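You operate a simulated robot arm through the tools that you are given. There is no shell and no other tool.

You run a simulated robot arm. Do the job below in one go: nothing can be reset, and whatever is moved stays where it is left.

Task
Put things in order on the top of the rework bench. At the end: the silver broad chute stands on top of the blue film card; the green sample stands on top of the beige end cover; the yellow-base pilot lamp stands where the silver broad chute stood; the orange rubbing block stands on top of the grey end cover; the teal rubbing block stands on top of the carton of studs; whatever was shut is shut again. Leave all else as you found it, and nothing knocked over.

It is judged by the outcome, as a careful person would: the job done as asked, and still so three seconds after it is handed in. It fails if anything else is knocked over, pushed out of place, dropped, spilled or broken. A push-on lid holds only when it is set on centred and level and pressed home; a screw cap is set on level and turned clockwise until tight.

Robot
A 6-joint arm with a two-finger parallel gripper, fixed in place. Base frame: the origin is at the foot of the arm, x ahead of it, y to its left, z up; the work surface is at about z = 880. Lengths are in mm, angles in rad, forces in N, time in s.
With the tool pointing down near the work surface it reaches from about 240 to 640 mm from the base axis. Its first joint turns from -1.152 to 1.152 rad. Payload 2.7 kg.
The tool frame sits at the grasp point between the pads (the TCP): z along the fingers, y along the line on which they close. The tips reach 23 mm beyond it. The gripper opens to 94 mm. The fingers are 38 mm wide and 10 mm thick; the gripper's body (54 by 96 mm) begins 39 mm behind the TCP.
Orientation is that of the tool frame in the base frame, as a unit quaternion [x, y, z, w]. With the fingers straight down and closing along the base's y, the tool's x points along the base's -x, its y along +y and its z along -z.

Tools
- The arm moves only by the tool apply_moves. Its argument "deltas" is one flat list of numbers, 7 for each row, row after row: the shift along the tool's x, y, z in units of 200 mm (1.0 is 200 mm), then the turn, a rotation vector about the tool's x, y, z in units of 60 degrees (1.0 is 60 degrees), then the gripper command, from -1 (shut) to 1 (fully open), values between in proportion. In form: [dx, dy, dz, ax, ay, az, grip, dx, dy, dz, ax, ay, az, grip, ...]. A call has 1 to 20 rows; each row is the pose to reach, as a shift and turn from the pose commanded when the call began, along the tool's axes at that moment. A call with a number of a shift or a turn outside -1 to 1 is refused whole. A row lasts 0.2 s, in which the tool goes at most 50 mm and 0.15 rad; a call with a longer step from one row to the next is refused whole, and so is a gripper value outside its range. A pose out of reach is approached as far as the arm can. The call stops where the force on the tool passes 40 N (or 10 N more than at its start, if that is more) or the arm is blocked; 0.2 s more then pass. The fingers move at their own pace (about 45 mm/s each) and stop on an object; they squeeze with about 32 N. The grip force told is the motor's: it shows also when the fingers shut on nothing. Time passes only in rows, and 0.2 s behind the last, so rows that repeat a pose let the fingers close. It gives the time, the measured TCP pose, the force on the tool (base axes), the opening and the grip force at its end, in the units of the frame above (readings bear some noise), with the torque about the TCP (base axes, N m) and any sound that the robot's microphone picked up.
- Cameras (640 x 400 px; columns grow to the right, rows downward): "scene" is fixed at [65.3, -433, 1391.7]; the picture's right is [0.79, -0.61, 0.00], its down [-0.39, -0.51, -0.76] and it looks along [0.46, 0.60, -0.65] (base axes); focal length 286 px, centre (320, 200). "wrist" rides on the gripper at [86, 16, -74] in the tool frame; the picture's right is [-0.18, 0.98, 0.00], its down [-0.58, -0.11, -0.81] and it looks along [-0.79, -0.15, 0.59] (tool axes); focal length 243 px, centre (320, 200). There is no depth. A picture from a camera that has moved, and an enlarged one, comes with that camera's place and axes in the base frame and with its lens. The place of the scene camera against the robot may be out by one fixed shift of up to 12 mm in any direction.
- snapshot(camera): a new picture of that camera. The clock stands still meanwhile.
- inspect(camera, box): a new picture of the part [left, top, right, bottom] of that camera's present view, enlarged. The clock stands still meanwhile.
- hand_in(): hands the job in; it is judged then, once.

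Nothing tells you positions but the pictures and the camera data. Unless the task says otherwise, let go and move clear before handing in.

The tools are called after "Request:" as a command line: name --argument value ..., lists and objects as JSON in quotes. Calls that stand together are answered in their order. apply_moves: Moves the arm, as the interface text tells. Its arguments: {"type":"object","properties":{"deltas":{"type":"array"}},"required":["deltas"]} The other tools are called the same way: snapshot (camera) takes a picture; inspect (camera, box) takes an enlarged picture of a part of a camera's view; hand_in () hands the job in.

At the start:

```text
time: 0.0
tool_pos: [324.6, 70.4, 1184.2]
tcp_rot: [-0.001, 1.0, -0.001, 0.0]
force: [-0.3, -0.1, 0.8]
wrist_torque: [-0.03, 0.03, 0.02]
finger_gap: 94.0
finger_force: 0.1
```

scene: 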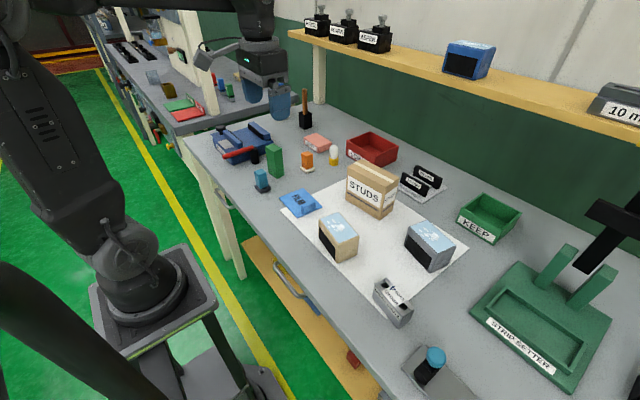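
wrist: 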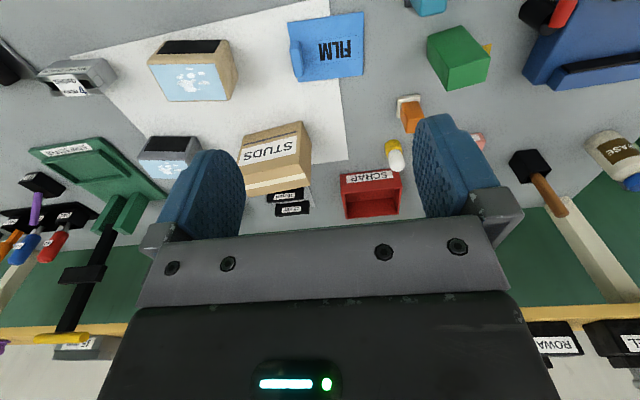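

I see the bench with the film card, beige and grey end covers, studs carton, chute, green sample, and small blocks. I'll first look closer to identify each object.

Request:
inspect --camera "scene" --box '[200, 100, 360, 200]'

Request:
inspect --camera "scene" --box '[270, 150, 470, 275]'

Request:
inspect --camera "scene" --box '[340, 260, 500, 400]'

Request:
inspect --camera "wrist" --box '[0, 0, 320, 200]'

Request:
inspect --camera "wrist" --box '[320, 0, 640, 200]'

```text
4.00 times, centred on (280, 150) of scene
camera zoom: at [65.3, -433.0, 1391.7], right [0.79, -0.61, 0.0], down [-0.39, -0.51, -0.76], along [0.46, 0.6, -0.65], focal length 1146 px, centre (480, 400)
```

zoom: 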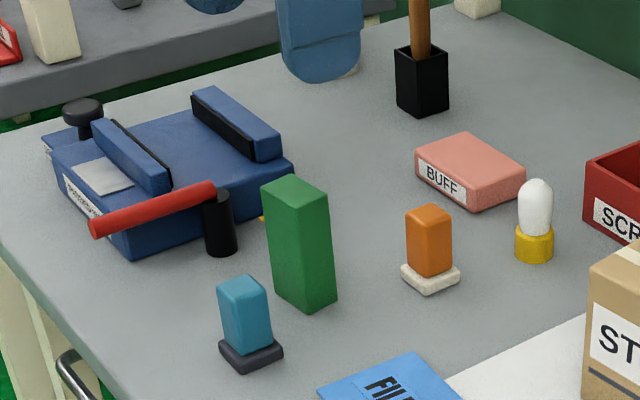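

```text
3.20 times, centred on (370, 212) of scene
camera zoom: at [65.3, -433.0, 1391.7], right [0.79, -0.61, 0.0], down [-0.39, -0.51, -0.76], along [0.46, 0.6, -0.65], focal length 916 px, centre (160, 160)
```

zoom: 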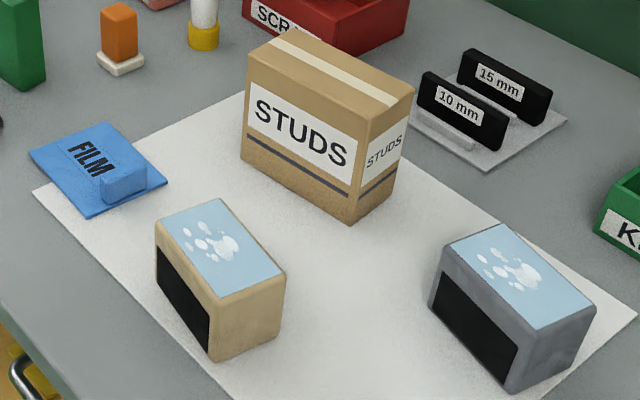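

```text
2.86 times, centred on (420, 330) of scene
camera zoom: at [65.3, -433.0, 1391.7], right [0.79, -0.61, 0.0], down [-0.39, -0.51, -0.76], along [0.46, 0.6, -0.65], focal length 818 px, centre (34, -171)
```

zoom: 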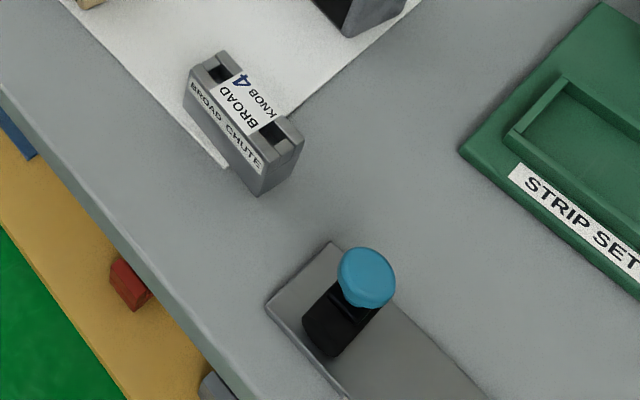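

```text
2.00 times, centred on (160, 100) of wrist
camera zoom: at [239.1, 88.1, 1258.1], right [0.18, 0.98, 0.0], down [0.58, -0.11, 0.81], along [0.79, -0.15, -0.59], focal length 485 px, centre (640, 400)
```

zoom: 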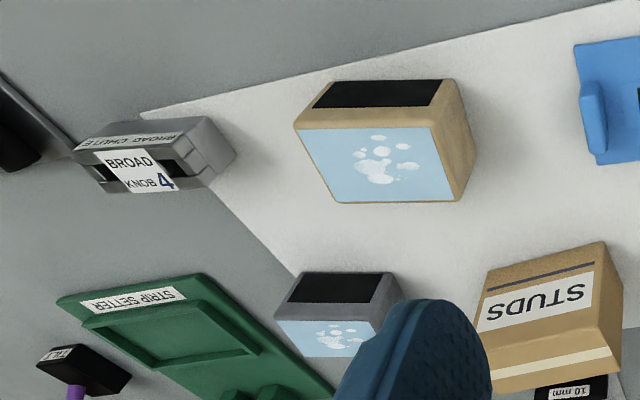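

```text
2.00 times, centred on (480, 100) of wrist
camera zoom: at [239.1, 88.1, 1258.1], right [0.18, 0.98, 0.0], down [0.58, -0.11, 0.81], along [0.79, -0.15, -0.59], focal length 485 px, centre (0, 400)
```

zoom: 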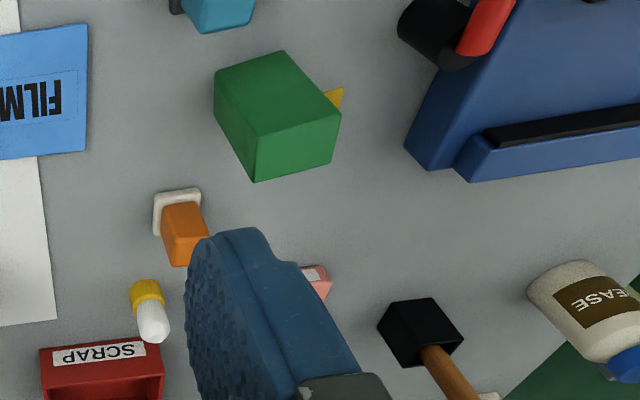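

I've got rough positions for everything from the two views: chute ≈ (348,-299), beige ≈ (360,-124), grey ≈ (495,-270), carton ≈ (517,-63), green ≈ (398,218), teal ≈ (328,180), orange ≈ (486,178), lamp ≈ (577,165). Next I'll move the wrist camera to get closer views.

Request:
apply_moves --deltas '[0.05, 0.2, 0.1, 0, 0, 0, 1, 0.1, 0.4, 0.2, 0, 0, 0, 1, 0.125, 0.6, 0.3, 0, 0, 0, 1, 0.125, 0.6, 0.3, 0, 0, 0, 1]'

Request:
snapshot --camera "wrist"

```text
time: 1.0
tool_pos: [301.2, 191.1, 1122.2]
tcp_rot: [0.0, 1.0, -0.001, 0.0]
force: [1.2, 0.1, -0.9]
wrist_torque: [-0.02, 0.01, -0.03]
finger_gap: 93.9
finger_force: 0.1
```

```text
taken
camera wrist: at [215.1, 207.7, 1196.4], right [0.18, 0.98, 0.0], down [0.58, -0.11, 0.81], along [0.79, -0.15, -0.59], focal length 243 px, centre (320, 200)
```

wrist: 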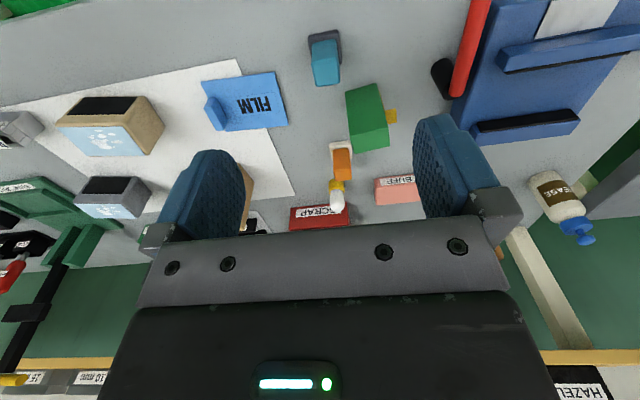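

From here the view is oblique. I'll tilt the tool so the wrist camera looks more straight down at the left group (teal, green, orange, lamp).

Request:
apply_moves --deltas '[-0.2, 0, 0, 0, 0.14, 0, 1, -0.4, 0, 0, 0, 0.28, 0, 1, -0.6, 0, 0, 0, 0.42, 0, 1, -0.6, 0, 0, 0, 0.56, 0, 1, -0.6, 0, 0, 0, 0.56, 0, 1]'

Request:
snapshot --camera "wrist"

```text
time: 2.2
tool_pos: [418.1, 192.7, 1123.4]
tcp_rot: [0.0, 0.957, 0.001, -0.29]
force: [-0.2, -0.2, 0.0]
wrist_torque: [0.0, 0.03, 0.03]
finger_gap: 93.8
finger_force: 0.0
```

```text
taken
camera wrist: at [389.2, 209.6, 1231.8], right [0.15, 0.98, -0.1], down [0.93, -0.11, 0.35], along [0.33, -0.15, -0.93], focal length 243 px, centre (320, 200)
```

wrist: 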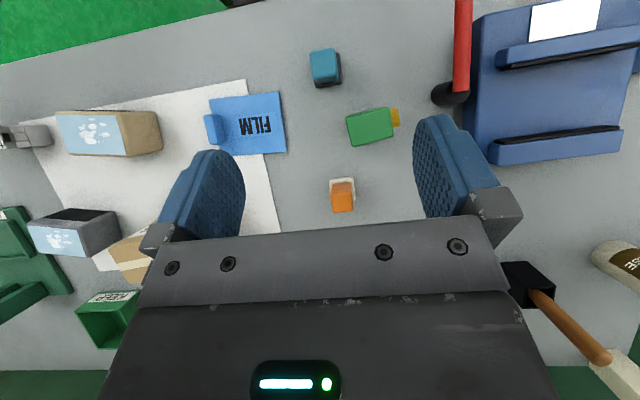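

The downward view works; I'll zoom on the left group.

Request:
inspect --camera "wrist" --box '[290, 30, 450, 130]'

Request:
inspect --camera "wrist" --box '[290, 130, 450, 230]'

Request:
inspect --camera "wrist" --box '[180, 70, 340, 170]'

Request:
inspect --camera "wrist" --box '[0, 90, 200, 215]'

```text
4.00 times, centred on (370, 80) of wrist
camera zoom: at [389.2, 209.6, 1231.8], right [0.15, 0.98, -0.1], down [0.93, -0.11, 0.35], along [0.33, -0.15, -0.93], focal length 970 px, centre (120, 680)
```

zoom: 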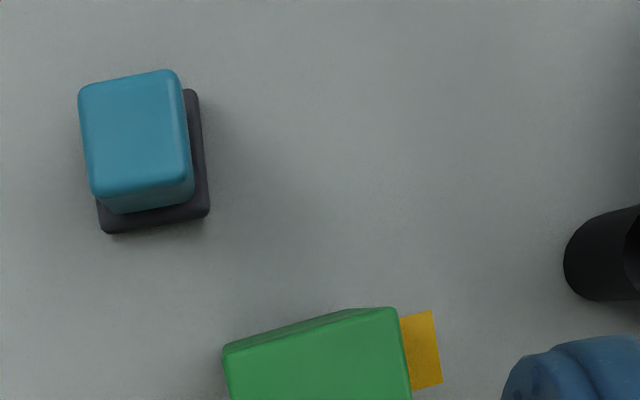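

```text
4.00 times, centred on (370, 180) of wrist
camera zoom: at [389.2, 209.6, 1231.8], right [0.15, 0.98, -0.1], down [0.93, -0.11, 0.35], along [0.33, -0.15, -0.93], focal length 970 px, centre (120, 280)
```

zoom: 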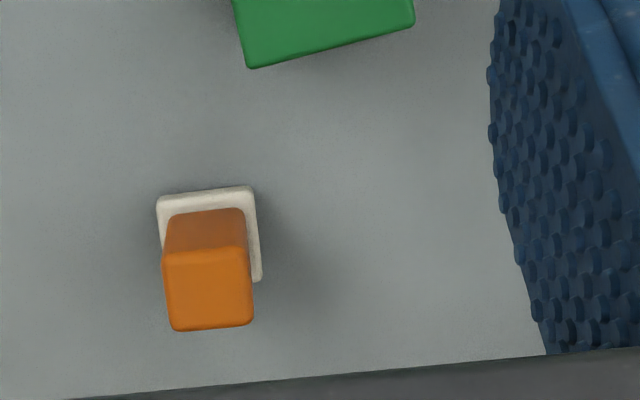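

```text
4.00 times, centred on (260, 120) of wrist
camera zoom: at [389.2, 209.6, 1231.8], right [0.15, 0.98, -0.1], down [0.93, -0.11, 0.35], along [0.33, -0.15, -0.93], focal length 970 px, centre (560, 520)
```

zoom: 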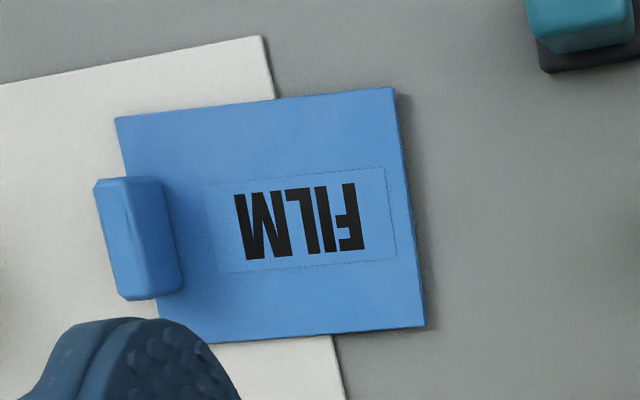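

```text
3.20 times, centred on (100, 152) of wrist
camera zoom: at [389.2, 209.6, 1231.8], right [0.15, 0.98, -0.1], down [0.93, -0.11, 0.35], along [0.33, -0.15, -0.93], focal length 776 px, centre (1024, 352)
```

zoom: 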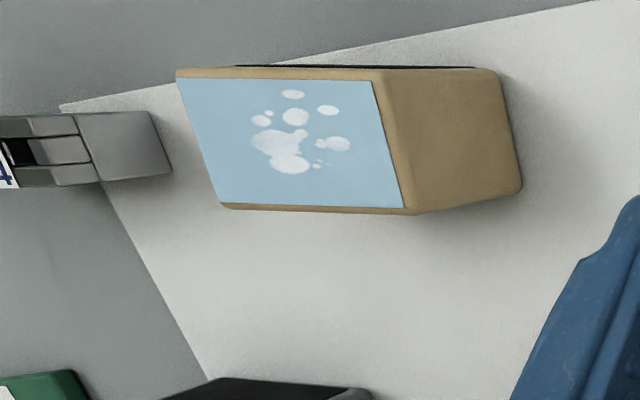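

Green sample (top z≈968, ~44×29 mm, centre ≈ (410,231)) has a yellow tab on its +y side at mid height, so I'll grip it along x. Next I look at the lamp and orange block from lower.

Request:
apply_moves --deltas '[-0.03, -0.03, 0.04, 0, -0.14, 0, 1, -0.06, -0.06, 0.08, 0, -0.28, 0, 1, -0.09, -0.09, 0.12, 0, -0.42, 0, 1, -0.1275, -0.125, 0.1735, 0, -0.56, 0, 1, -0.1275, -0.125, 0.1735, 0, -0.56, 0, 1]'

Request:
snapshot --camera "wrist"

Request:
inspect --camera "wrist" --box '[240, 80, 420, 215]'

Request:
inspect --camera "scene" --box '[250, 135, 298, 195]'

Request:
inspect --camera "scene" --box '[295, 130, 360, 180]'

```text
time: 3.4
tool_pos: [421.3, 164.9, 1081.1]
tcp_rot: [0.001, 1.0, 0.0, 0.001]
force: [0.0, -0.5, -0.2]
wrist_torque: [0.01, -0.02, 0.0]
finger_gap: 94.1
finger_force: 0.0
```

```text
taken
camera wrist: at [334.9, 183.4, 1155.2], right [0.18, 0.98, 0.0], down [0.58, -0.11, 0.81], along [0.79, -0.15, -0.59], focal length 243 px, centre (320, 200)
```

wrist: 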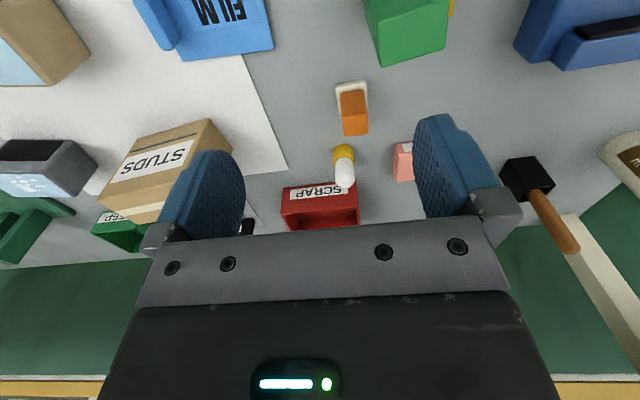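

```text
2.96 times, centred on (330, 148) of wrist
camera zoom: at [334.9, 183.4, 1155.2], right [0.18, 0.98, 0.0], down [0.58, -0.11, 0.81], along [0.79, -0.15, -0.59], focal length 719 px, centre (290, 356)
```

zoom: 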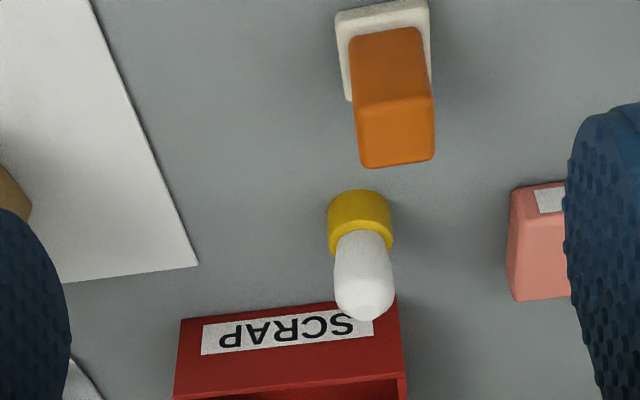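

```text
6.67 times, centred on (274, 165) of scene
camera zoom: at [65.3, -433.0, 1391.7], right [0.79, -0.61, 0.0], down [-0.39, -0.51, -0.76], along [0.46, 0.6, -0.65], focal length 1909 px, centre (627, 433)
```

zoom: 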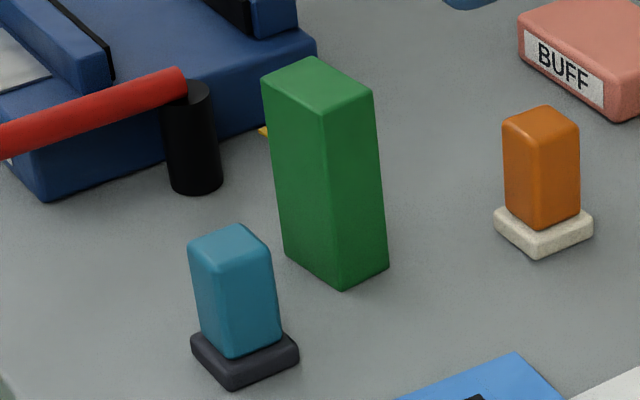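

```text
8.00 times, centred on (328, 155) of scene
camera zoom: at [65.3, -433.0, 1391.7], right [0.79, -0.61, 0.0], down [-0.39, -0.51, -0.76], along [0.46, 0.6, -0.65], focal length 2291 px, centre (260, 560)
```

zoom: 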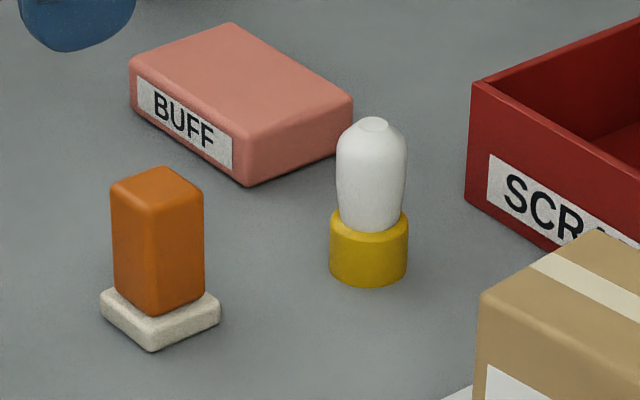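

Lamp base ≈ (588,170), ~32 mm diameter, top ~z 948; orange block ≈ (501,191), body ~27 mm, top z≈934; teal ≈ (339,191). Now I go over to the right-hand side to see carton, covers and chute from above.

Request:
apply_moves --deltas '[0, -0.2, -0.1, 0, 0, 0, 1, 0, -0.4, -0.2, 0, 0, 0, 1, 0, -0.6, -0.3, 0, 0.14, 0, 1, 0, -0.8, -0.35, 0, 0.28, 0, 1, 0, -1.0, -0.35, 0, 0.42, 0, 1, 0, -1.0, -0.35, 0, 0.56, 0, 1, 0, -1.0, -0.35, 0, 0.56, 0, 1]'

Request:
snapshot --camera "wrist"

```text
time: 5.0
tool_pos: [419.4, -32.4, 1144.6]
tcp_rot: [-0.001, 0.958, -0.001, -0.287]
force: [0.2, -0.3, -0.7]
wrist_torque: [0.02, 0.02, 0.02]
finger_gap: 94.1
finger_force: 0.0
out of reach, approached as far as the arm can: row 6, 7
```

```text
taken
camera wrist: at [388.2, -15.3, 1255.2], right [0.15, 0.98, -0.1], down [0.93, -0.11, 0.35], along [0.33, -0.15, -0.93], focal length 243 px, centre (320, 200)
```

wrist: 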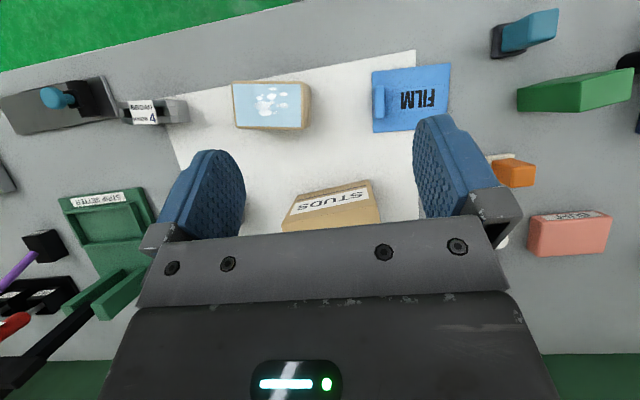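

Request:
inspect --camera "wrist" --box '[0, 60, 200, 185]'

Request:
inspect --camera "wrist" --box '[210, 40, 470, 240]'

Request:
apply_moves --deltas '[0, -0.2, 0, 0, 0, 0, 1, 0, -0.4, 0, 0, 0, 0, 1, 0, -0.6, 0, 0, 0, 0, 1, 0, -0.7, 0, 0, 0, 0, 1, 0, -0.7, 0, 0, 0, 0, 1]'

Request:
snapshot --camera "wrist"

```text
3.20 times, centred on (100, 122) of wrist
camera zoom: at [388.2, -15.3, 1255.2], right [0.15, 0.98, -0.1], down [0.93, -0.11, 0.35], along [0.33, -0.15, -0.93], focal length 776 px, centre (1024, 448)
```

zoom: 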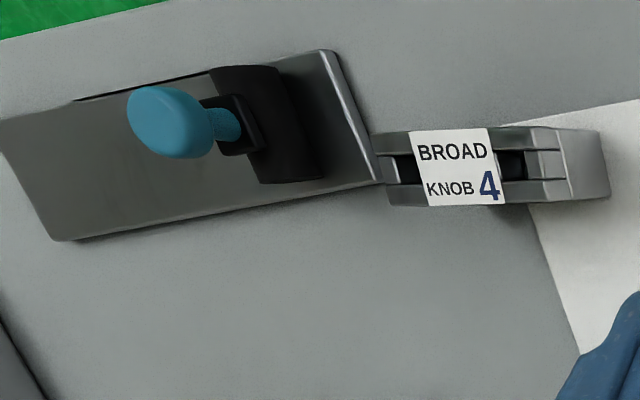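

```text
2.00 times, centred on (340, 140) of wrist
camera zoom: at [388.2, -15.3, 1255.2], right [0.15, 0.98, -0.1], down [0.93, -0.11, 0.35], along [0.33, -0.15, -0.93], focal length 485 px, centre (280, 320)
```

zoom: 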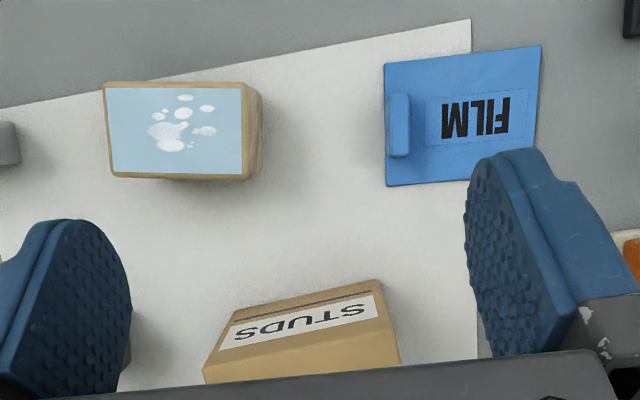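

```text
time: 6.2
tool_pos: [416.2, -174.5, 1137.5]
tcp_rot: [0.0, 0.957, 0.0, -0.289]
force: [-0.6, 0.4, 0.7]
wrist_torque: [0.04, -0.03, 0.01]
finger_gap: 94.0
finger_force: 0.1
out of reach, approached as far as the arm can: row 3, 4, 5
```

```text
taken
camera wrist: at [385.8, -157.0, 1248.4], right [0.15, 0.98, -0.1], down [0.93, -0.11, 0.35], along [0.34, -0.15, -0.93], focal length 243 px, centre (320, 200)
```

wrist: 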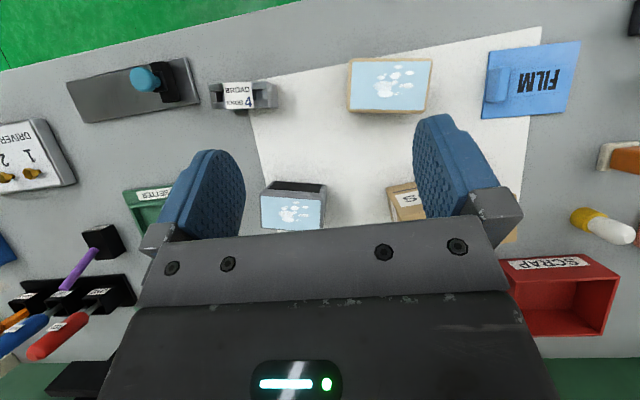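

Request:
inspect --camera "wrist" --box '[190, 60, 300, 130]'

Request:
inspect --camera "wrist" --box '[240, 165, 440, 240]'

Request:
inspect --camera "wrist" --box '[330, 40, 600, 130]'

```text
5.71 times, centred on (245, 95) of wrist
camera zoom: at [385.8, -157.0, 1248.4], right [0.15, 0.98, -0.1], down [0.93, -0.11, 0.35], along [0.34, -0.15, -0.93], focal length 1386 px, centre (749, 800)
```

zoom: 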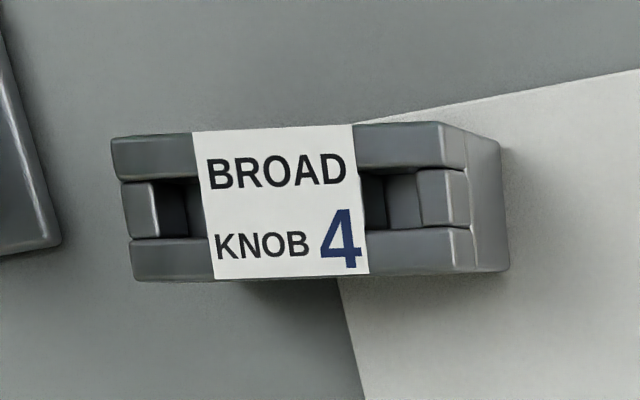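

```text
3.20 times, centred on (340, 202) of wrist
camera zoom: at [385.8, -157.0, 1248.4], right [0.15, 0.98, -0.1], down [0.93, -0.11, 0.35], along [0.34, -0.15, -0.93], focal length 776 px, centre (256, 192)
```

zoom: 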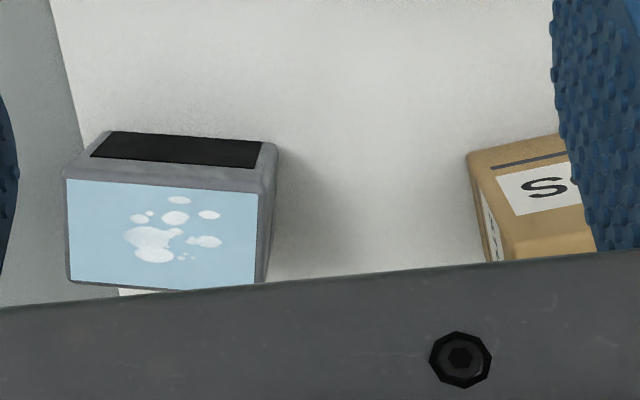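

```text
2.37 times, centred on (465, 85) of wrist
camera zoom: at [385.8, -157.0, 1248.4], right [0.15, 0.98, -0.1], down [0.93, -0.11, 0.35], along [0.34, -0.15, -0.93], focal length 575 px, centre (-24, 473)
```

zoom: 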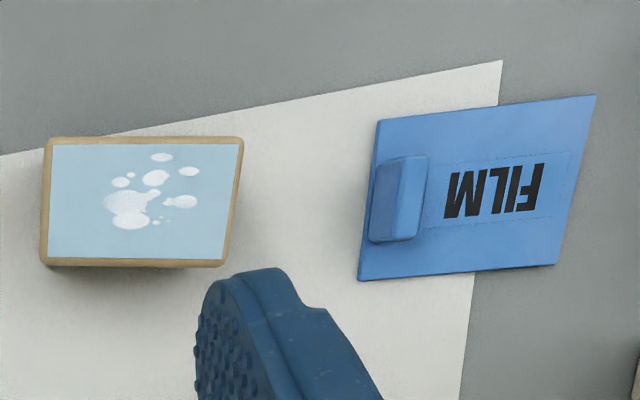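

Now I have good estimates: chute centre ≈ (350,-290), yaw −0.13, top z≈923; film card centre ≈ (391,72) with a raised block on its −y edge; beige top centre ≈ (370,-111) z≈945; grey top ≈ (511,-250). I level the tool and get a good view of the carton.

Request:
apply_moves --deltas '[0, 0.1, 0, 0, -0.14, 0, 1, 0, 0.2, 0, 0, -0.28, 0, 1, 0, 0.4, 0, 0, -0.42, 0, 1, 0, 0.55, 0, 0, -0.56, 0, 1, 0, 0.55, 0, 0, -0.56, 0, 1]'

Request:
snapshot --camera "wrist"

```text
time: 7.4
tool_pos: [416.3, -62.4, 1138.5]
tcp_rot: [0.0, 1.0, 0.0, 0.0]
force: [0.2, 0.3, -0.1]
wrist_torque: [0.01, -0.02, 0.0]
finger_gap: 94.0
finger_force: 0.0
```

```text
taken
camera wrist: at [330.0, -46.1, 1213.6], right [0.18, 0.98, 0.0], down [0.58, -0.11, 0.81], along [0.79, -0.15, -0.59], focal length 243 px, centre (320, 200)
```

wrist: 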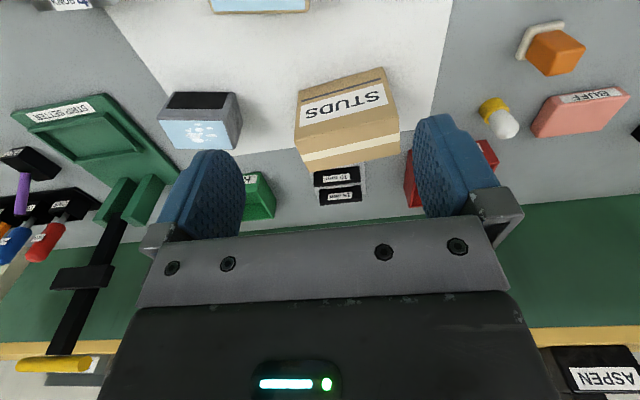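

Request:
inspect --camera "wrist" --box '[280, 60, 440, 180]'

Request:
inspect --camera "wrist" --box '[140, 80, 260, 160]'

Request:
inspect --camera "scene" --box '[330, 150, 460, 275]'

```text
3.33 times, centred on (360, 120) of wrist
camera zoom: at [330.0, -46.1, 1213.6], right [0.18, 0.98, 0.0], down [0.58, -0.11, 0.81], along [0.79, -0.15, -0.59], focal length 809 px, centre (187, 467)
```

zoom: 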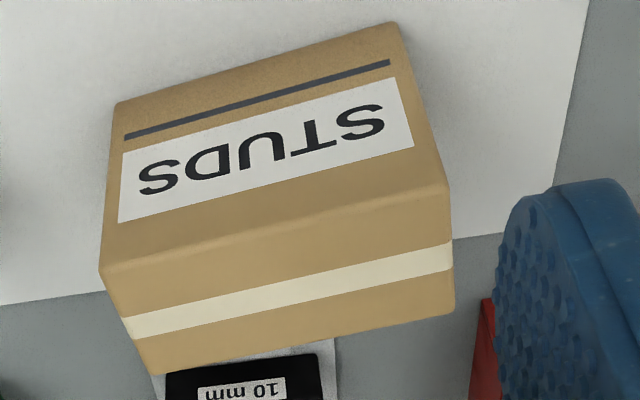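

```text
5.00 times, centred on (200, 120) of wrist
camera zoom: at [330.0, -46.1, 1213.6], right [0.18, 0.98, 0.0], down [0.58, -0.11, 0.81], along [0.79, -0.15, -0.59], focal length 1213 px, centre (920, 600)
```

zoom: 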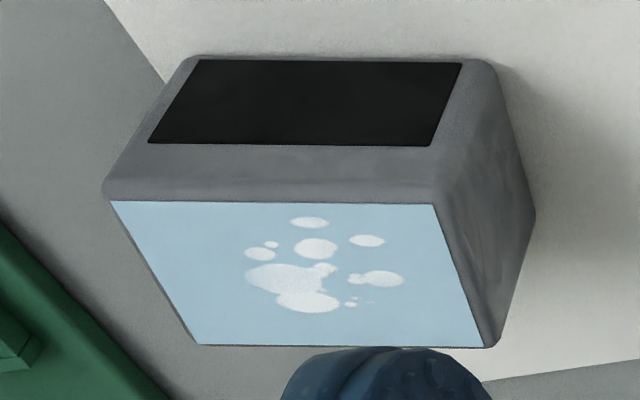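

```text
3.20 times, centred on (395, 212) of scene
camera zoom: at [65.3, -433.0, 1391.7], right [0.79, -0.61, 0.0], down [-0.39, -0.51, -0.76], along [0.46, 0.6, -0.65], focal length 916 px, centre (80, 160)
```

zoom: 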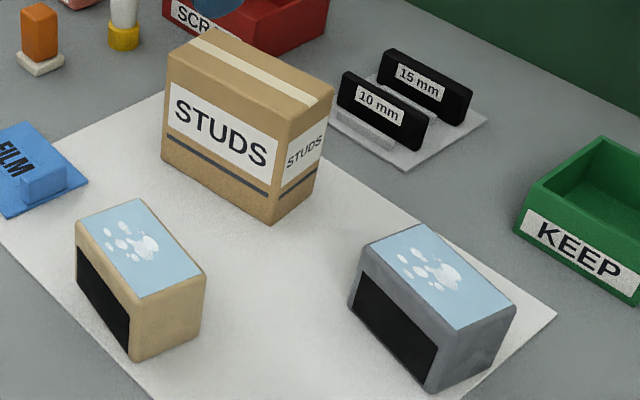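

Carton top is z≈989, centre ≈ (532,-49), so teal needs a high placement. I start with the chute: move over and turn the tool about a quarter turn so the fingers straddle its narrow width.

Request:
apply_moves --deltas '[0.05, -0.14, 0, 0, 0, 0.14, 1, 0.1, -0.28, 0, 0, 0, 0.28, 1, 0.15, -0.42, 0, 0, 0, 0.42, 1, 0.2, -0.56, 0, 0, 0, 0.56, 1, 0.25, -0.7, 0, 0, 0, 0.7, 1, 0.3, -0.84, 0, 0, 0, 0.84, 1, 0.33, -0.98, 0, 0, 0, 0.98, 1, 0.33, -0.98, 0, 0, 0, 0.98, 1]'

```text
time: 9.2
tool_pos: [350.0, -259.2, 1139.3]
tcp_rot: [0.493, 0.87, 0.001, 0.0]
force: [0.1, 0.1, -0.1]
wrist_torque: [0.0, -0.01, -0.03]
finger_gap: 93.9
finger_force: 0.1
```

Request:
apply_moves --deltas '[-0.03, -0.02, 0.1, 0, 0, 0.13, 1, -0.06, -0.04, 0.2, 0, 0, 0.26, 1, -0.09, -0.06, 0.3, 0, 0, 0.39, 1, -0.12, -0.07, 0.4, 0, 0, 0.52, 1, -0.133, -0.08, 0.495, 0, 0, 0.64, 1, -0.133, -0.08, 0.495, 0, 0, 0.64, 1]'

Request:
snapshot --camera "wrist"

Request:
snapshot --camera "scene"

```text
time: 10.6
tool_pos: [347.8, -291.3, 1039.8]
tcp_rot: [0.751, 0.661, -0.001, 0.0]
force: [0.5, -0.4, -0.4]
wrist_torque: [-0.02, 0.03, 0.0]
finger_gap: 94.2
finger_force: 0.1
```

```text
taken
camera wrist: at [376.4, -206.6, 1114.2], right [0.95, -0.31, 0.0], down [-0.18, -0.56, 0.81], along [-0.25, -0.77, -0.59], focal length 243 px, centre (320, 200)
```

wrist: 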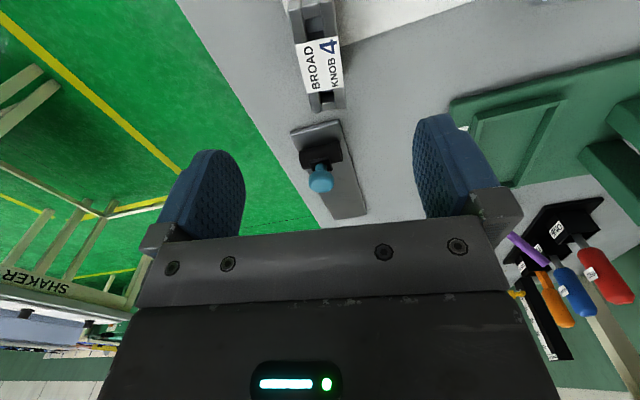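

```text
taken
```

scene: 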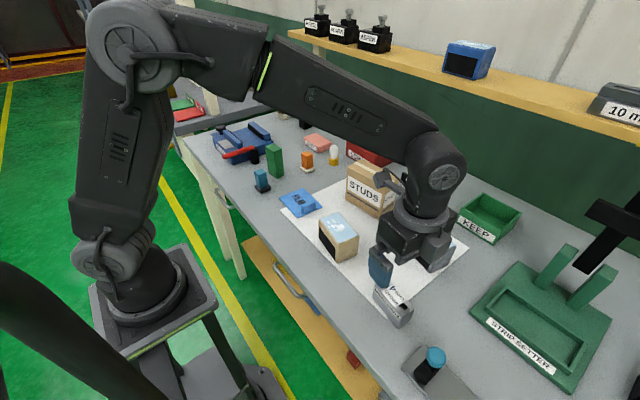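

Request:
inspect --camera "wrist" --box '[260, 0, 420, 120]'

```text
3.33 times, centred on (340, 60) of wrist
camera zoom: at [376.4, -206.6, 1114.2], right [0.95, -0.31, 0.0], down [-0.18, -0.56, 0.81], along [-0.25, -0.77, -0.59], focal length 809 px, centre (253, 667)
```

zoom: 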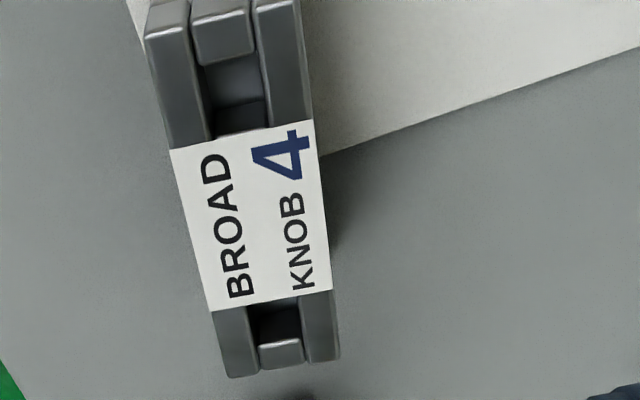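

Chute confirmed at centre ≈ (350,-291.5), yaw −0.126. I lower the open fingers around it and close.

Request:
apply_moves --deltas '[0, 0.011, 0.15, 0, 0, 0, 1, 0, 0.011, 0.3, 0, 0, 0, 1, 0, 0.011, 0.45, 0, 0, 0, 1, 0, 0.011, 0.55, 0, 0, 0, 1, 0, 0.011, 0.62, 0, 0, 0, 1, 0, 0.011, 0.664, 0, 0, 0, 1, 0, 0.011, 0.664, 0, 0, 0, 1]'

Request:
snapshot --camera "wrist"

```text
time: 12.2
tool_pos: [350.4, -290.6, 906.9]
tcp_rot: [0.75, 0.661, 0.0, 0.0]
force: [0.0, -0.2, 0.4]
wrist_torque: [-0.02, 0.01, 0.01]
finger_gap: 93.8
finger_force: 0.0
```

```text
taken
camera wrist: at [378.2, -206.2, 981.6], right [0.95, -0.31, 0.0], down [-0.18, -0.56, 0.81], along [-0.25, -0.77, -0.59], focal length 243 px, centre (320, 200)
```

wrist: 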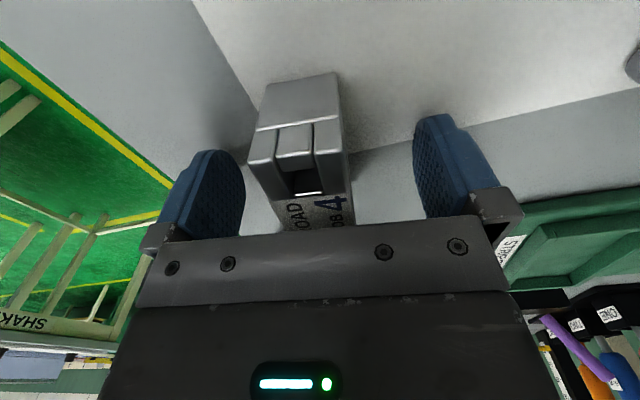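

Request:
apply_moves --deltas '[0, 0, 0, 0, 0, 0, -1, 0, 0, 0, 0, 0, 0, -1, 0, 0, 0, 0, 0, 0, -1, 0, 0, 0, 0, 0, 0, -1, 0, 0, 0, 0, 0, 0, -1, 0, 0, 0, 0, 0, 0, -1]'

Request:
apply_moves --deltas '[0, 0, -0.05, 0, 0, 0, -1, 0, 0, -0.1, 0, 0, 0, -1]'

Request:
snapshot --camera "wrist"

```text
time: 13.6
tool_pos: [351.1, -291.7, 906.7]
tcp_rot: [0.75, 0.662, 0.0, 0.0]
force: [-0.7, -0.2, 0.8]
wrist_torque: [0.0, 0.04, -0.02]
finger_gap: 29.9
finger_force: 32.3
```

```text
time: 14.2
tool_pos: [351.3, -290.2, 929.6]
tcp_rot: [0.75, 0.661, -0.001, 0.0]
force: [0.9, 0.0, -1.4]
wrist_torque: [-0.01, -0.01, 0.03]
finger_gap: 29.7
finger_force: 31.9
```

```text
taken
camera wrist: at [378.8, -205.8, 1003.2], right [0.95, -0.31, 0.0], down [-0.18, -0.56, 0.81], along [-0.25, -0.77, -0.59], focal length 243 px, centre (320, 200)
```

wrist: 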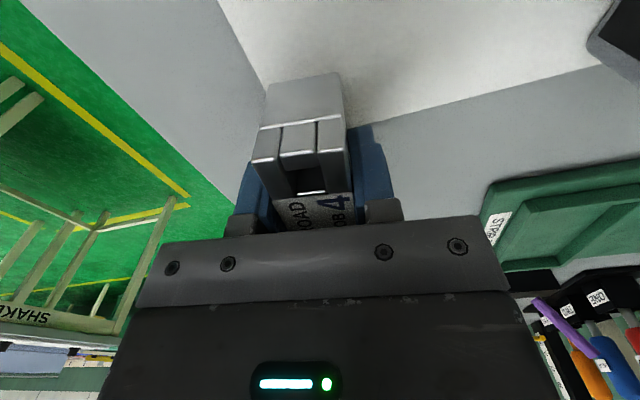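

Chute is held (gap 29.7) and off the table. I lift and carry it over the beige cover toward the film card.

Request:
apply_moves --deltas '[0, 0, -0.15, 0, 0, 0, -1, 0, 0, -0.3, 0, 0, 0, -1, 0, 0, -0.45, 0, 0, 0, -1, 0.15, -0.003, -0.45, 0, 0, 0, -1, 0.32, -0.006, -0.45, 0, 0, -0.01, -1, 0.5, -0.01, -0.45, 0, 0, -0.02, -1, 0.68, -0.014, -0.45, 0, 0, -0.03, -1, 0.85, -0.018, -0.45, 0, 0, -0.05, -1, 0.935, -0.02, -0.45, 0, 0, -0.06, -1, 0.935, -0.02, -0.45, 0, 0, -0.06, -1]'

```text
time: 16.4
tool_pos: [370.0, -104.5, 1019.0]
tcp_rot: [0.729, 0.685, 0.001, 0.0]
force: [0.2, -0.2, -0.5]
wrist_torque: [-0.01, -0.03, 0.06]
finger_gap: 29.6
finger_force: 31.9
```

Request:
apply_moves --deltas '[0.18, 0.009, 0, 0, 0, 0, -1, 0.36, 0.018, 0, 0, 0, 0, -1, 0.54, 0.027, 0, 0, 0, 0, -1, 0.72, 0.036, 0, 0, 0, 0, -1, 0.86, 0.042, 0, 0, 0, 0, -1, 0.94, 0.046, 0.1, 0, 0, 0, -1, 0.94, 0.046, 0.2, 0, 0, 0, -1, 0.94, 0.046, 0.2, 0, 0, 0, -1]'

Request:
snapshot --camera "wrist"

Request:
inspect --camera "scene" --box '[240, 130, 400, 230]'

```text
time: 18.2
tool_pos: [392.9, 83.3, 979.2]
tcp_rot: [0.729, 0.685, 0.0, -0.001]
force: [0.0, 0.5, -2.5]
wrist_torque: [0.0, -0.01, -0.01]
finger_gap: 29.8
finger_force: 32.2
```

```text
taken
camera wrist: at [414.2, 168.7, 1053.1], right [0.97, -0.25, 0.0], down [-0.15, -0.57, 0.81], along [-0.2, -0.78, -0.59], focal length 243 px, centre (320, 200)
```

wrist: 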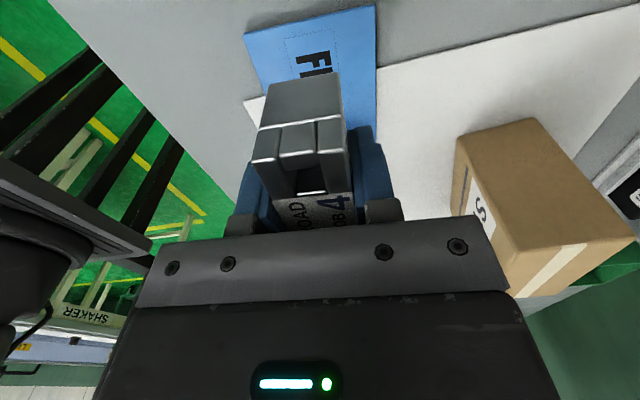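

```text
4.00 times, centred on (320, 180) of scene
camera zoom: at [65.4, -433.0, 1391.7], right [0.79, -0.61, 0.0], down [-0.39, -0.51, -0.76], along [0.46, 0.6, -0.65], focal length 1146 px, centre (320, 280)
```

zoom: 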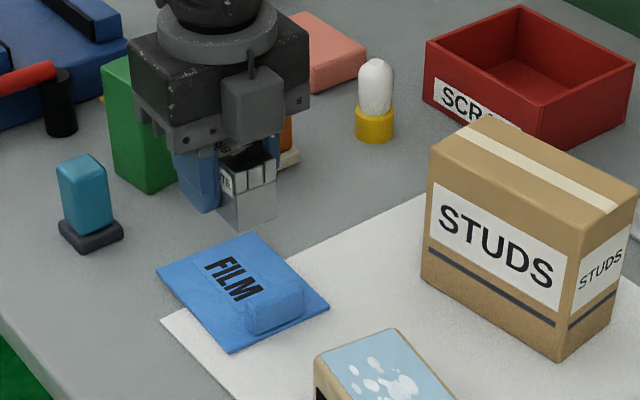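

The chute is over the card; the raised block's edge is y≈37 and the card's far edge y≈120, so I'll centre the chute at y≈81. Lowering gently.

Request:
apply_moves --deltas '[-0.0118, -0.004, 0.1, 0, 0, 0, -1, -0.0118, -0.004, 0.2, 0, 0, 0, -1, -0.0118, -0.004, 0.28, 0, 0, 0, -1, -0.0118, -0.004, 0.316, 0, 0, 0, -1, -0.0118, -0.004, 0.316, 0, 0, 0, -1]'

Request:
inspect --camera "scene" --box '[250, 150, 350, 230]'

Request:
snapshot --camera "wrist"

```text
time: 19.4
tool_pos: [391.4, 79.8, 914.7]
tcp_rot: [0.728, 0.685, 0.0, 0.0]
force: [0.5, 0.6, -1.7]
wrist_torque: [0.0, -0.01, 0.01]
finger_gap: 29.7
finger_force: 31.9
```

```text
5.00 times, centred on (300, 190) of scene
camera zoom: at [65.4, -433.0, 1391.7], right [0.79, -0.61, 0.0], down [-0.39, -0.51, -0.76], along [0.46, 0.6, -0.65], focal length 1432 px, centre (420, 250)
```

zoom: 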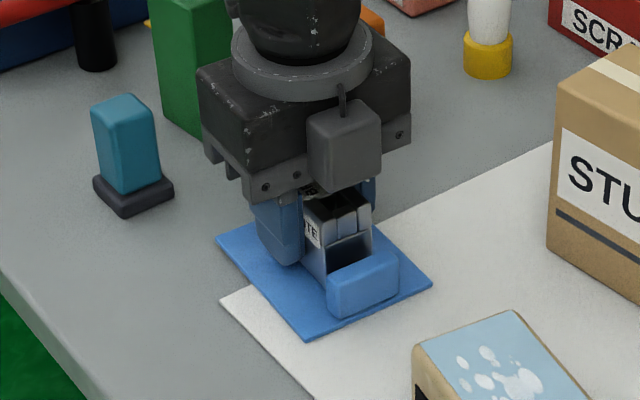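

```text
taken
camera wrist: at [413.9, 165.6, 989.4], right [0.97, -0.25, 0.0], down [-0.15, -0.57, 0.81], along [-0.2, -0.78, -0.59], focal length 243 px, centre (320, 200)
```

wrist: 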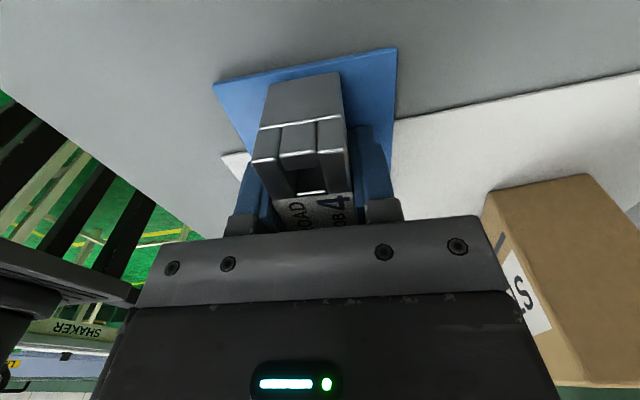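

Chute end sits ~3 mm inside the card's far edge and ~4 mm clear of the block – well balanced. I lower in 1 mm steps to contact.

Request:
apply_moves --deltas '[0, 0, 0.01, 0, 0, 0, -1, 0, 0, 0.015, 0, 0, 0, -1, 0, 0, 0.015, 0, 0, 0, -1]'

Request:
apply_moves --deltas '[0, 0, 0.005, 0, 0, 0, -1, 0, 0, 0.005, 0, 0, 0, -1]'

Request:
apply_moves --deltas '[0, 0, 0.005, 0, 0, 0, -1, 0, 0, 0.005, 0, 0, 0, -1]'

```text
time: 20.2
tool_pos: [392.7, 80.3, 912.7]
tcp_rot: [0.729, 0.685, 0.001, 0.001]
force: [0.6, -0.5, -1.4]
wrist_torque: [-0.02, -0.01, 0.02]
finger_gap: 29.9
finger_force: 32.3
```

```text
time: 20.8
tool_pos: [390.7, 80.5, 912.4]
tcp_rot: [0.729, 0.684, 0.0, 0.0]
force: [0.6, -0.2, 2.1]
wrist_torque: [-0.08, -0.04, 0.04]
finger_gap: 29.9
finger_force: 32.2
```

```text
time: 21.4
tool_pos: [391.5, 80.2, 910.4]
tcp_rot: [0.729, 0.685, 0.002, 0.0]
force: [-3.6, 0.1, 19.8]
wrist_torque: [-0.34, 0.16, 0.0]
finger_gap: 30.0
finger_force: 31.3
```

Contact made. I ease up 1 mm and release slowly.

Request:
apply_moves --deltas '[0, 0, -0.005, 0, 0, 0, -1, 0, 0, -0.005, 0, 0, 0, -1]'

Request:
apply_moves --deltas '[0, 0, 0, 0, 0, 0, -0.2, 0, 0, 0, 0, 0, 0, 0.1, 0, 0, 0, 0, 0, 0, 0.3, 0, 0, 0, 0, 0, 0, 0.3, 0, 0, 0, 0, 0, 0, 0.3]'

Request:
inspect --camera "scene" --box '[250, 150, 350, 230]'

Request:
snapshot --camera "wrist"

```text
time: 22.0
tool_pos: [391.6, 78.8, 911.5]
tcp_rot: [0.729, 0.685, 0.002, 0.001]
force: [1.6, 1.9, 12.0]
wrist_torque: [-0.18, 0.04, 0.06]
finger_gap: 29.7
finger_force: 32.1
```

```text
time: 23.2
tool_pos: [391.7, 79.1, 912.5]
tcp_rot: [0.729, 0.685, -0.001, 0.0]
force: [-0.4, -0.3, -1.0]
wrist_torque: [0.03, -0.03, 0.01]
finger_gap: 61.2
finger_force: 0.1
```

```text
5.00 times, centred on (300, 190) of scene
camera zoom: at [65.3, -433.0, 1391.7], right [0.79, -0.61, 0.0], down [-0.39, -0.51, -0.76], along [0.46, 0.6, -0.65], focal length 1432 px, centre (420, 250)
```

zoom: 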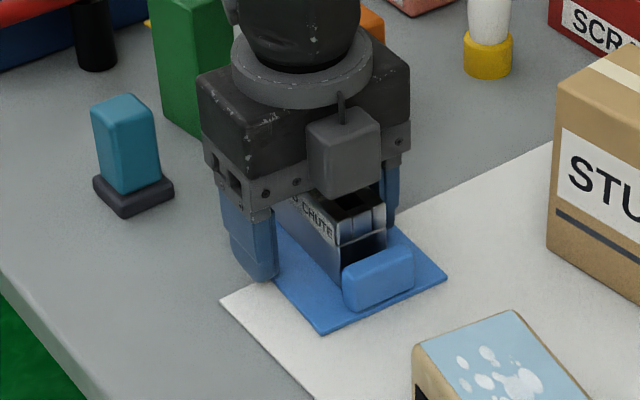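

```text
taken
camera wrist: at [413.4, 165.5, 985.4], right [0.97, -0.25, 0.0], down [-0.15, -0.57, 0.81], along [-0.2, -0.78, -0.59], focal length 243 px, centre (320, 200)
```

wrist: 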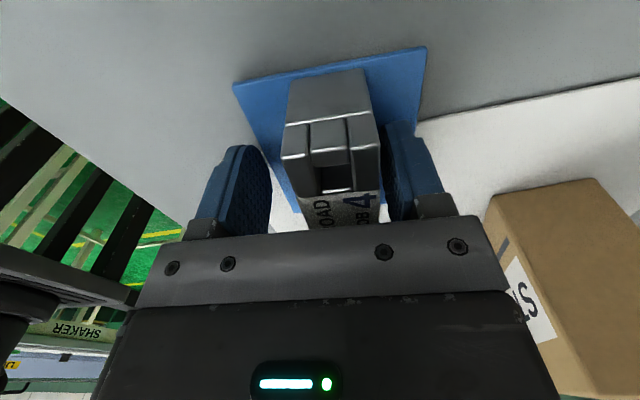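

On opening, the chute and card slid about 8–10 mm toward +x, which I want to check exactly. I raise straight up and compare against the starting picture.

Request:
apply_moves --deltas '[0, 0, -0.05, 0, 0, 0, 0.5, 0, 0, -0.15, 0, 0, 0, 0.7, 0, 0, -0.3, 0, 0, 0, 1, 0, 0, -0.5, 0, 0, 0, 1, 0.2, 0, -0.7, 0, 0, 0, 1, 0.4, 0, -0.8, 0, 0, 0, 1, 0.6, 0, -0.8, 0, 0, 0, 1, 0.6, 0, -0.8, 0, 0, 0, 1]'

Request:
inspect --camera "scene" --box '[270, 150, 470, 275]'

Request:
snapshot --camera "wrist"

Request:
inspect --camera "scene" --box '[270, 175, 340, 225]'

```text
refused: row 5 steps farther than a row can; nothing moved
```

```text
3.20 times, centred on (370, 212) of scene
camera zoom: at [65.3, -433.0, 1391.7], right [0.79, -0.61, 0.0], down [-0.39, -0.51, -0.76], along [0.46, 0.6, -0.65], focal length 916 px, centre (160, 160)
```

zoom: 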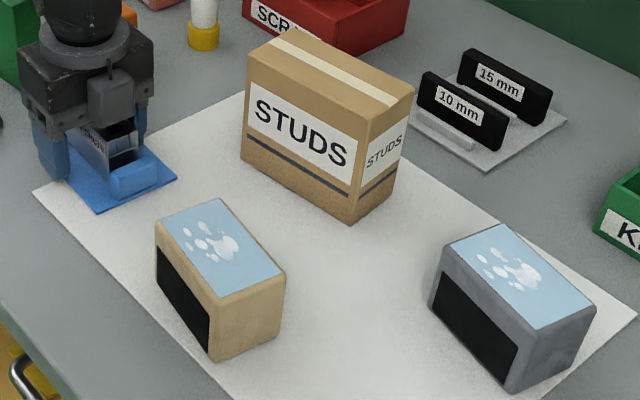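

```text
taken
camera wrist: at [413.4, 165.5, 985.4], right [0.97, -0.25, 0.0], down [-0.15, -0.57, 0.81], along [-0.2, -0.78, -0.59], focal length 243 px, centre (320, 200)
```

wrist: 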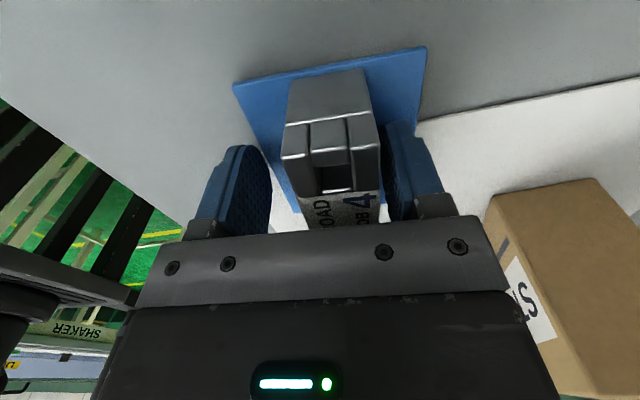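

```text
8.00 times, centred on (305, 200) of scene
camera zoom: at [65.3, -433.0, 1391.7], right [0.79, -0.61, 0.0], down [-0.39, -0.51, -0.76], along [0.46, 0.6, -0.65], focal length 2291 px, centre (440, 200)
```

zoom: 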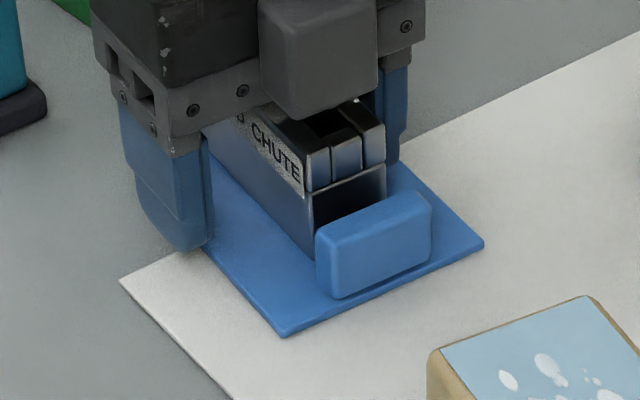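

The card and chute shifted together by ≈+10 mm in x. I'll lift, straddle the 80 mm-wide card with the open fingers low beside its edges, and nudge it back to where it lay.

Request:
apply_moves --deltas '[0, 0, -0.05, 0, 0, 0, 0.3, 0, 0, -0.15, 0, 0, 0, 0.3, 0, 0, -0.3, 0, 0, 0, 1, 0, 0.025, -0.4, 0, 0, 0, 1, 0, 0.05, -0.4, 0, 0, 0, 1, 0, 0.05, -0.4, 0, 0, 0, 1, 0, 0.05, -0.4, 0, 0, 0, 1]'

Request:
snapshot --camera "wrist"

Request:
inspect --camera "scene" --box '[250, 155, 350, 235]'

```text
time: 24.8
tool_pos: [400.0, 77.0, 990.3]
tcp_rot: [0.729, 0.685, 0.0, -0.001]
force: [0.0, -0.6, 0.8]
wrist_torque: [0.03, 0.06, -0.04]
finger_gap: 93.9
finger_force: 0.1
```

```text
taken
camera wrist: at [422.2, 163.9, 1065.2], right [0.97, -0.25, 0.0], down [-0.15, -0.57, 0.81], along [-0.2, -0.78, -0.59], focal length 243 px, centre (320, 200)
```

wrist: 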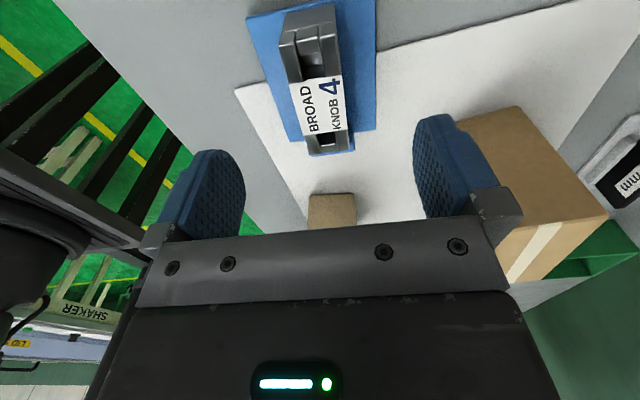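

```text
5.00 times, centred on (300, 195) of scene
camera zoom: at [65.3, -433.0, 1391.7], right [0.79, -0.61, 0.0], down [-0.39, -0.51, -0.76], along [0.46, 0.6, -0.65], focal length 1432 px, centre (420, 225)
```

zoom: 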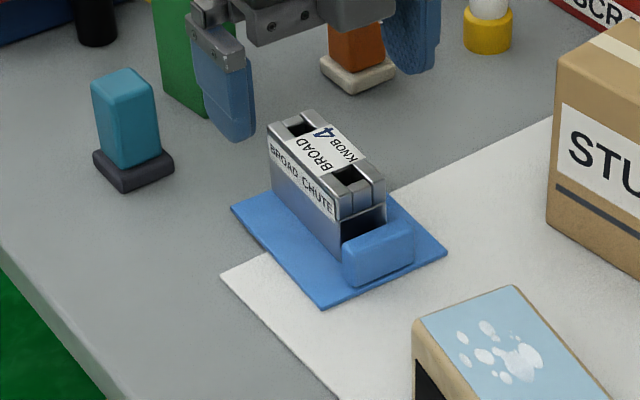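

Request:
inspect --camera "wrist" --box '[220, 0, 420, 165]'

```text
2.42 times, centred on (320, 82) of wrist
camera zoom: at [422.2, 163.9, 1065.2], right [0.97, -0.25, 0.0], down [-0.15, -0.57, 0.81], along [-0.2, -0.78, -0.59], focal length 588 px, centre (320, 485)
```

zoom: 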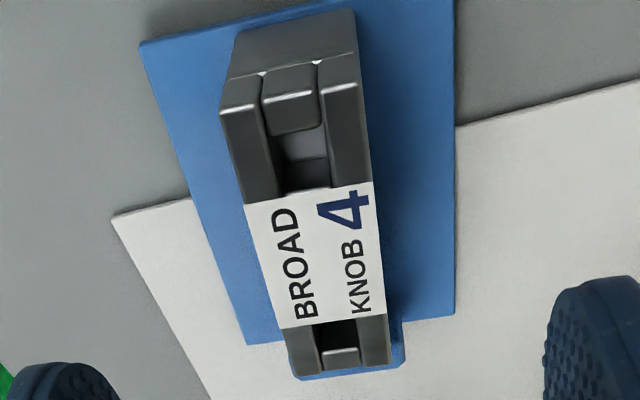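

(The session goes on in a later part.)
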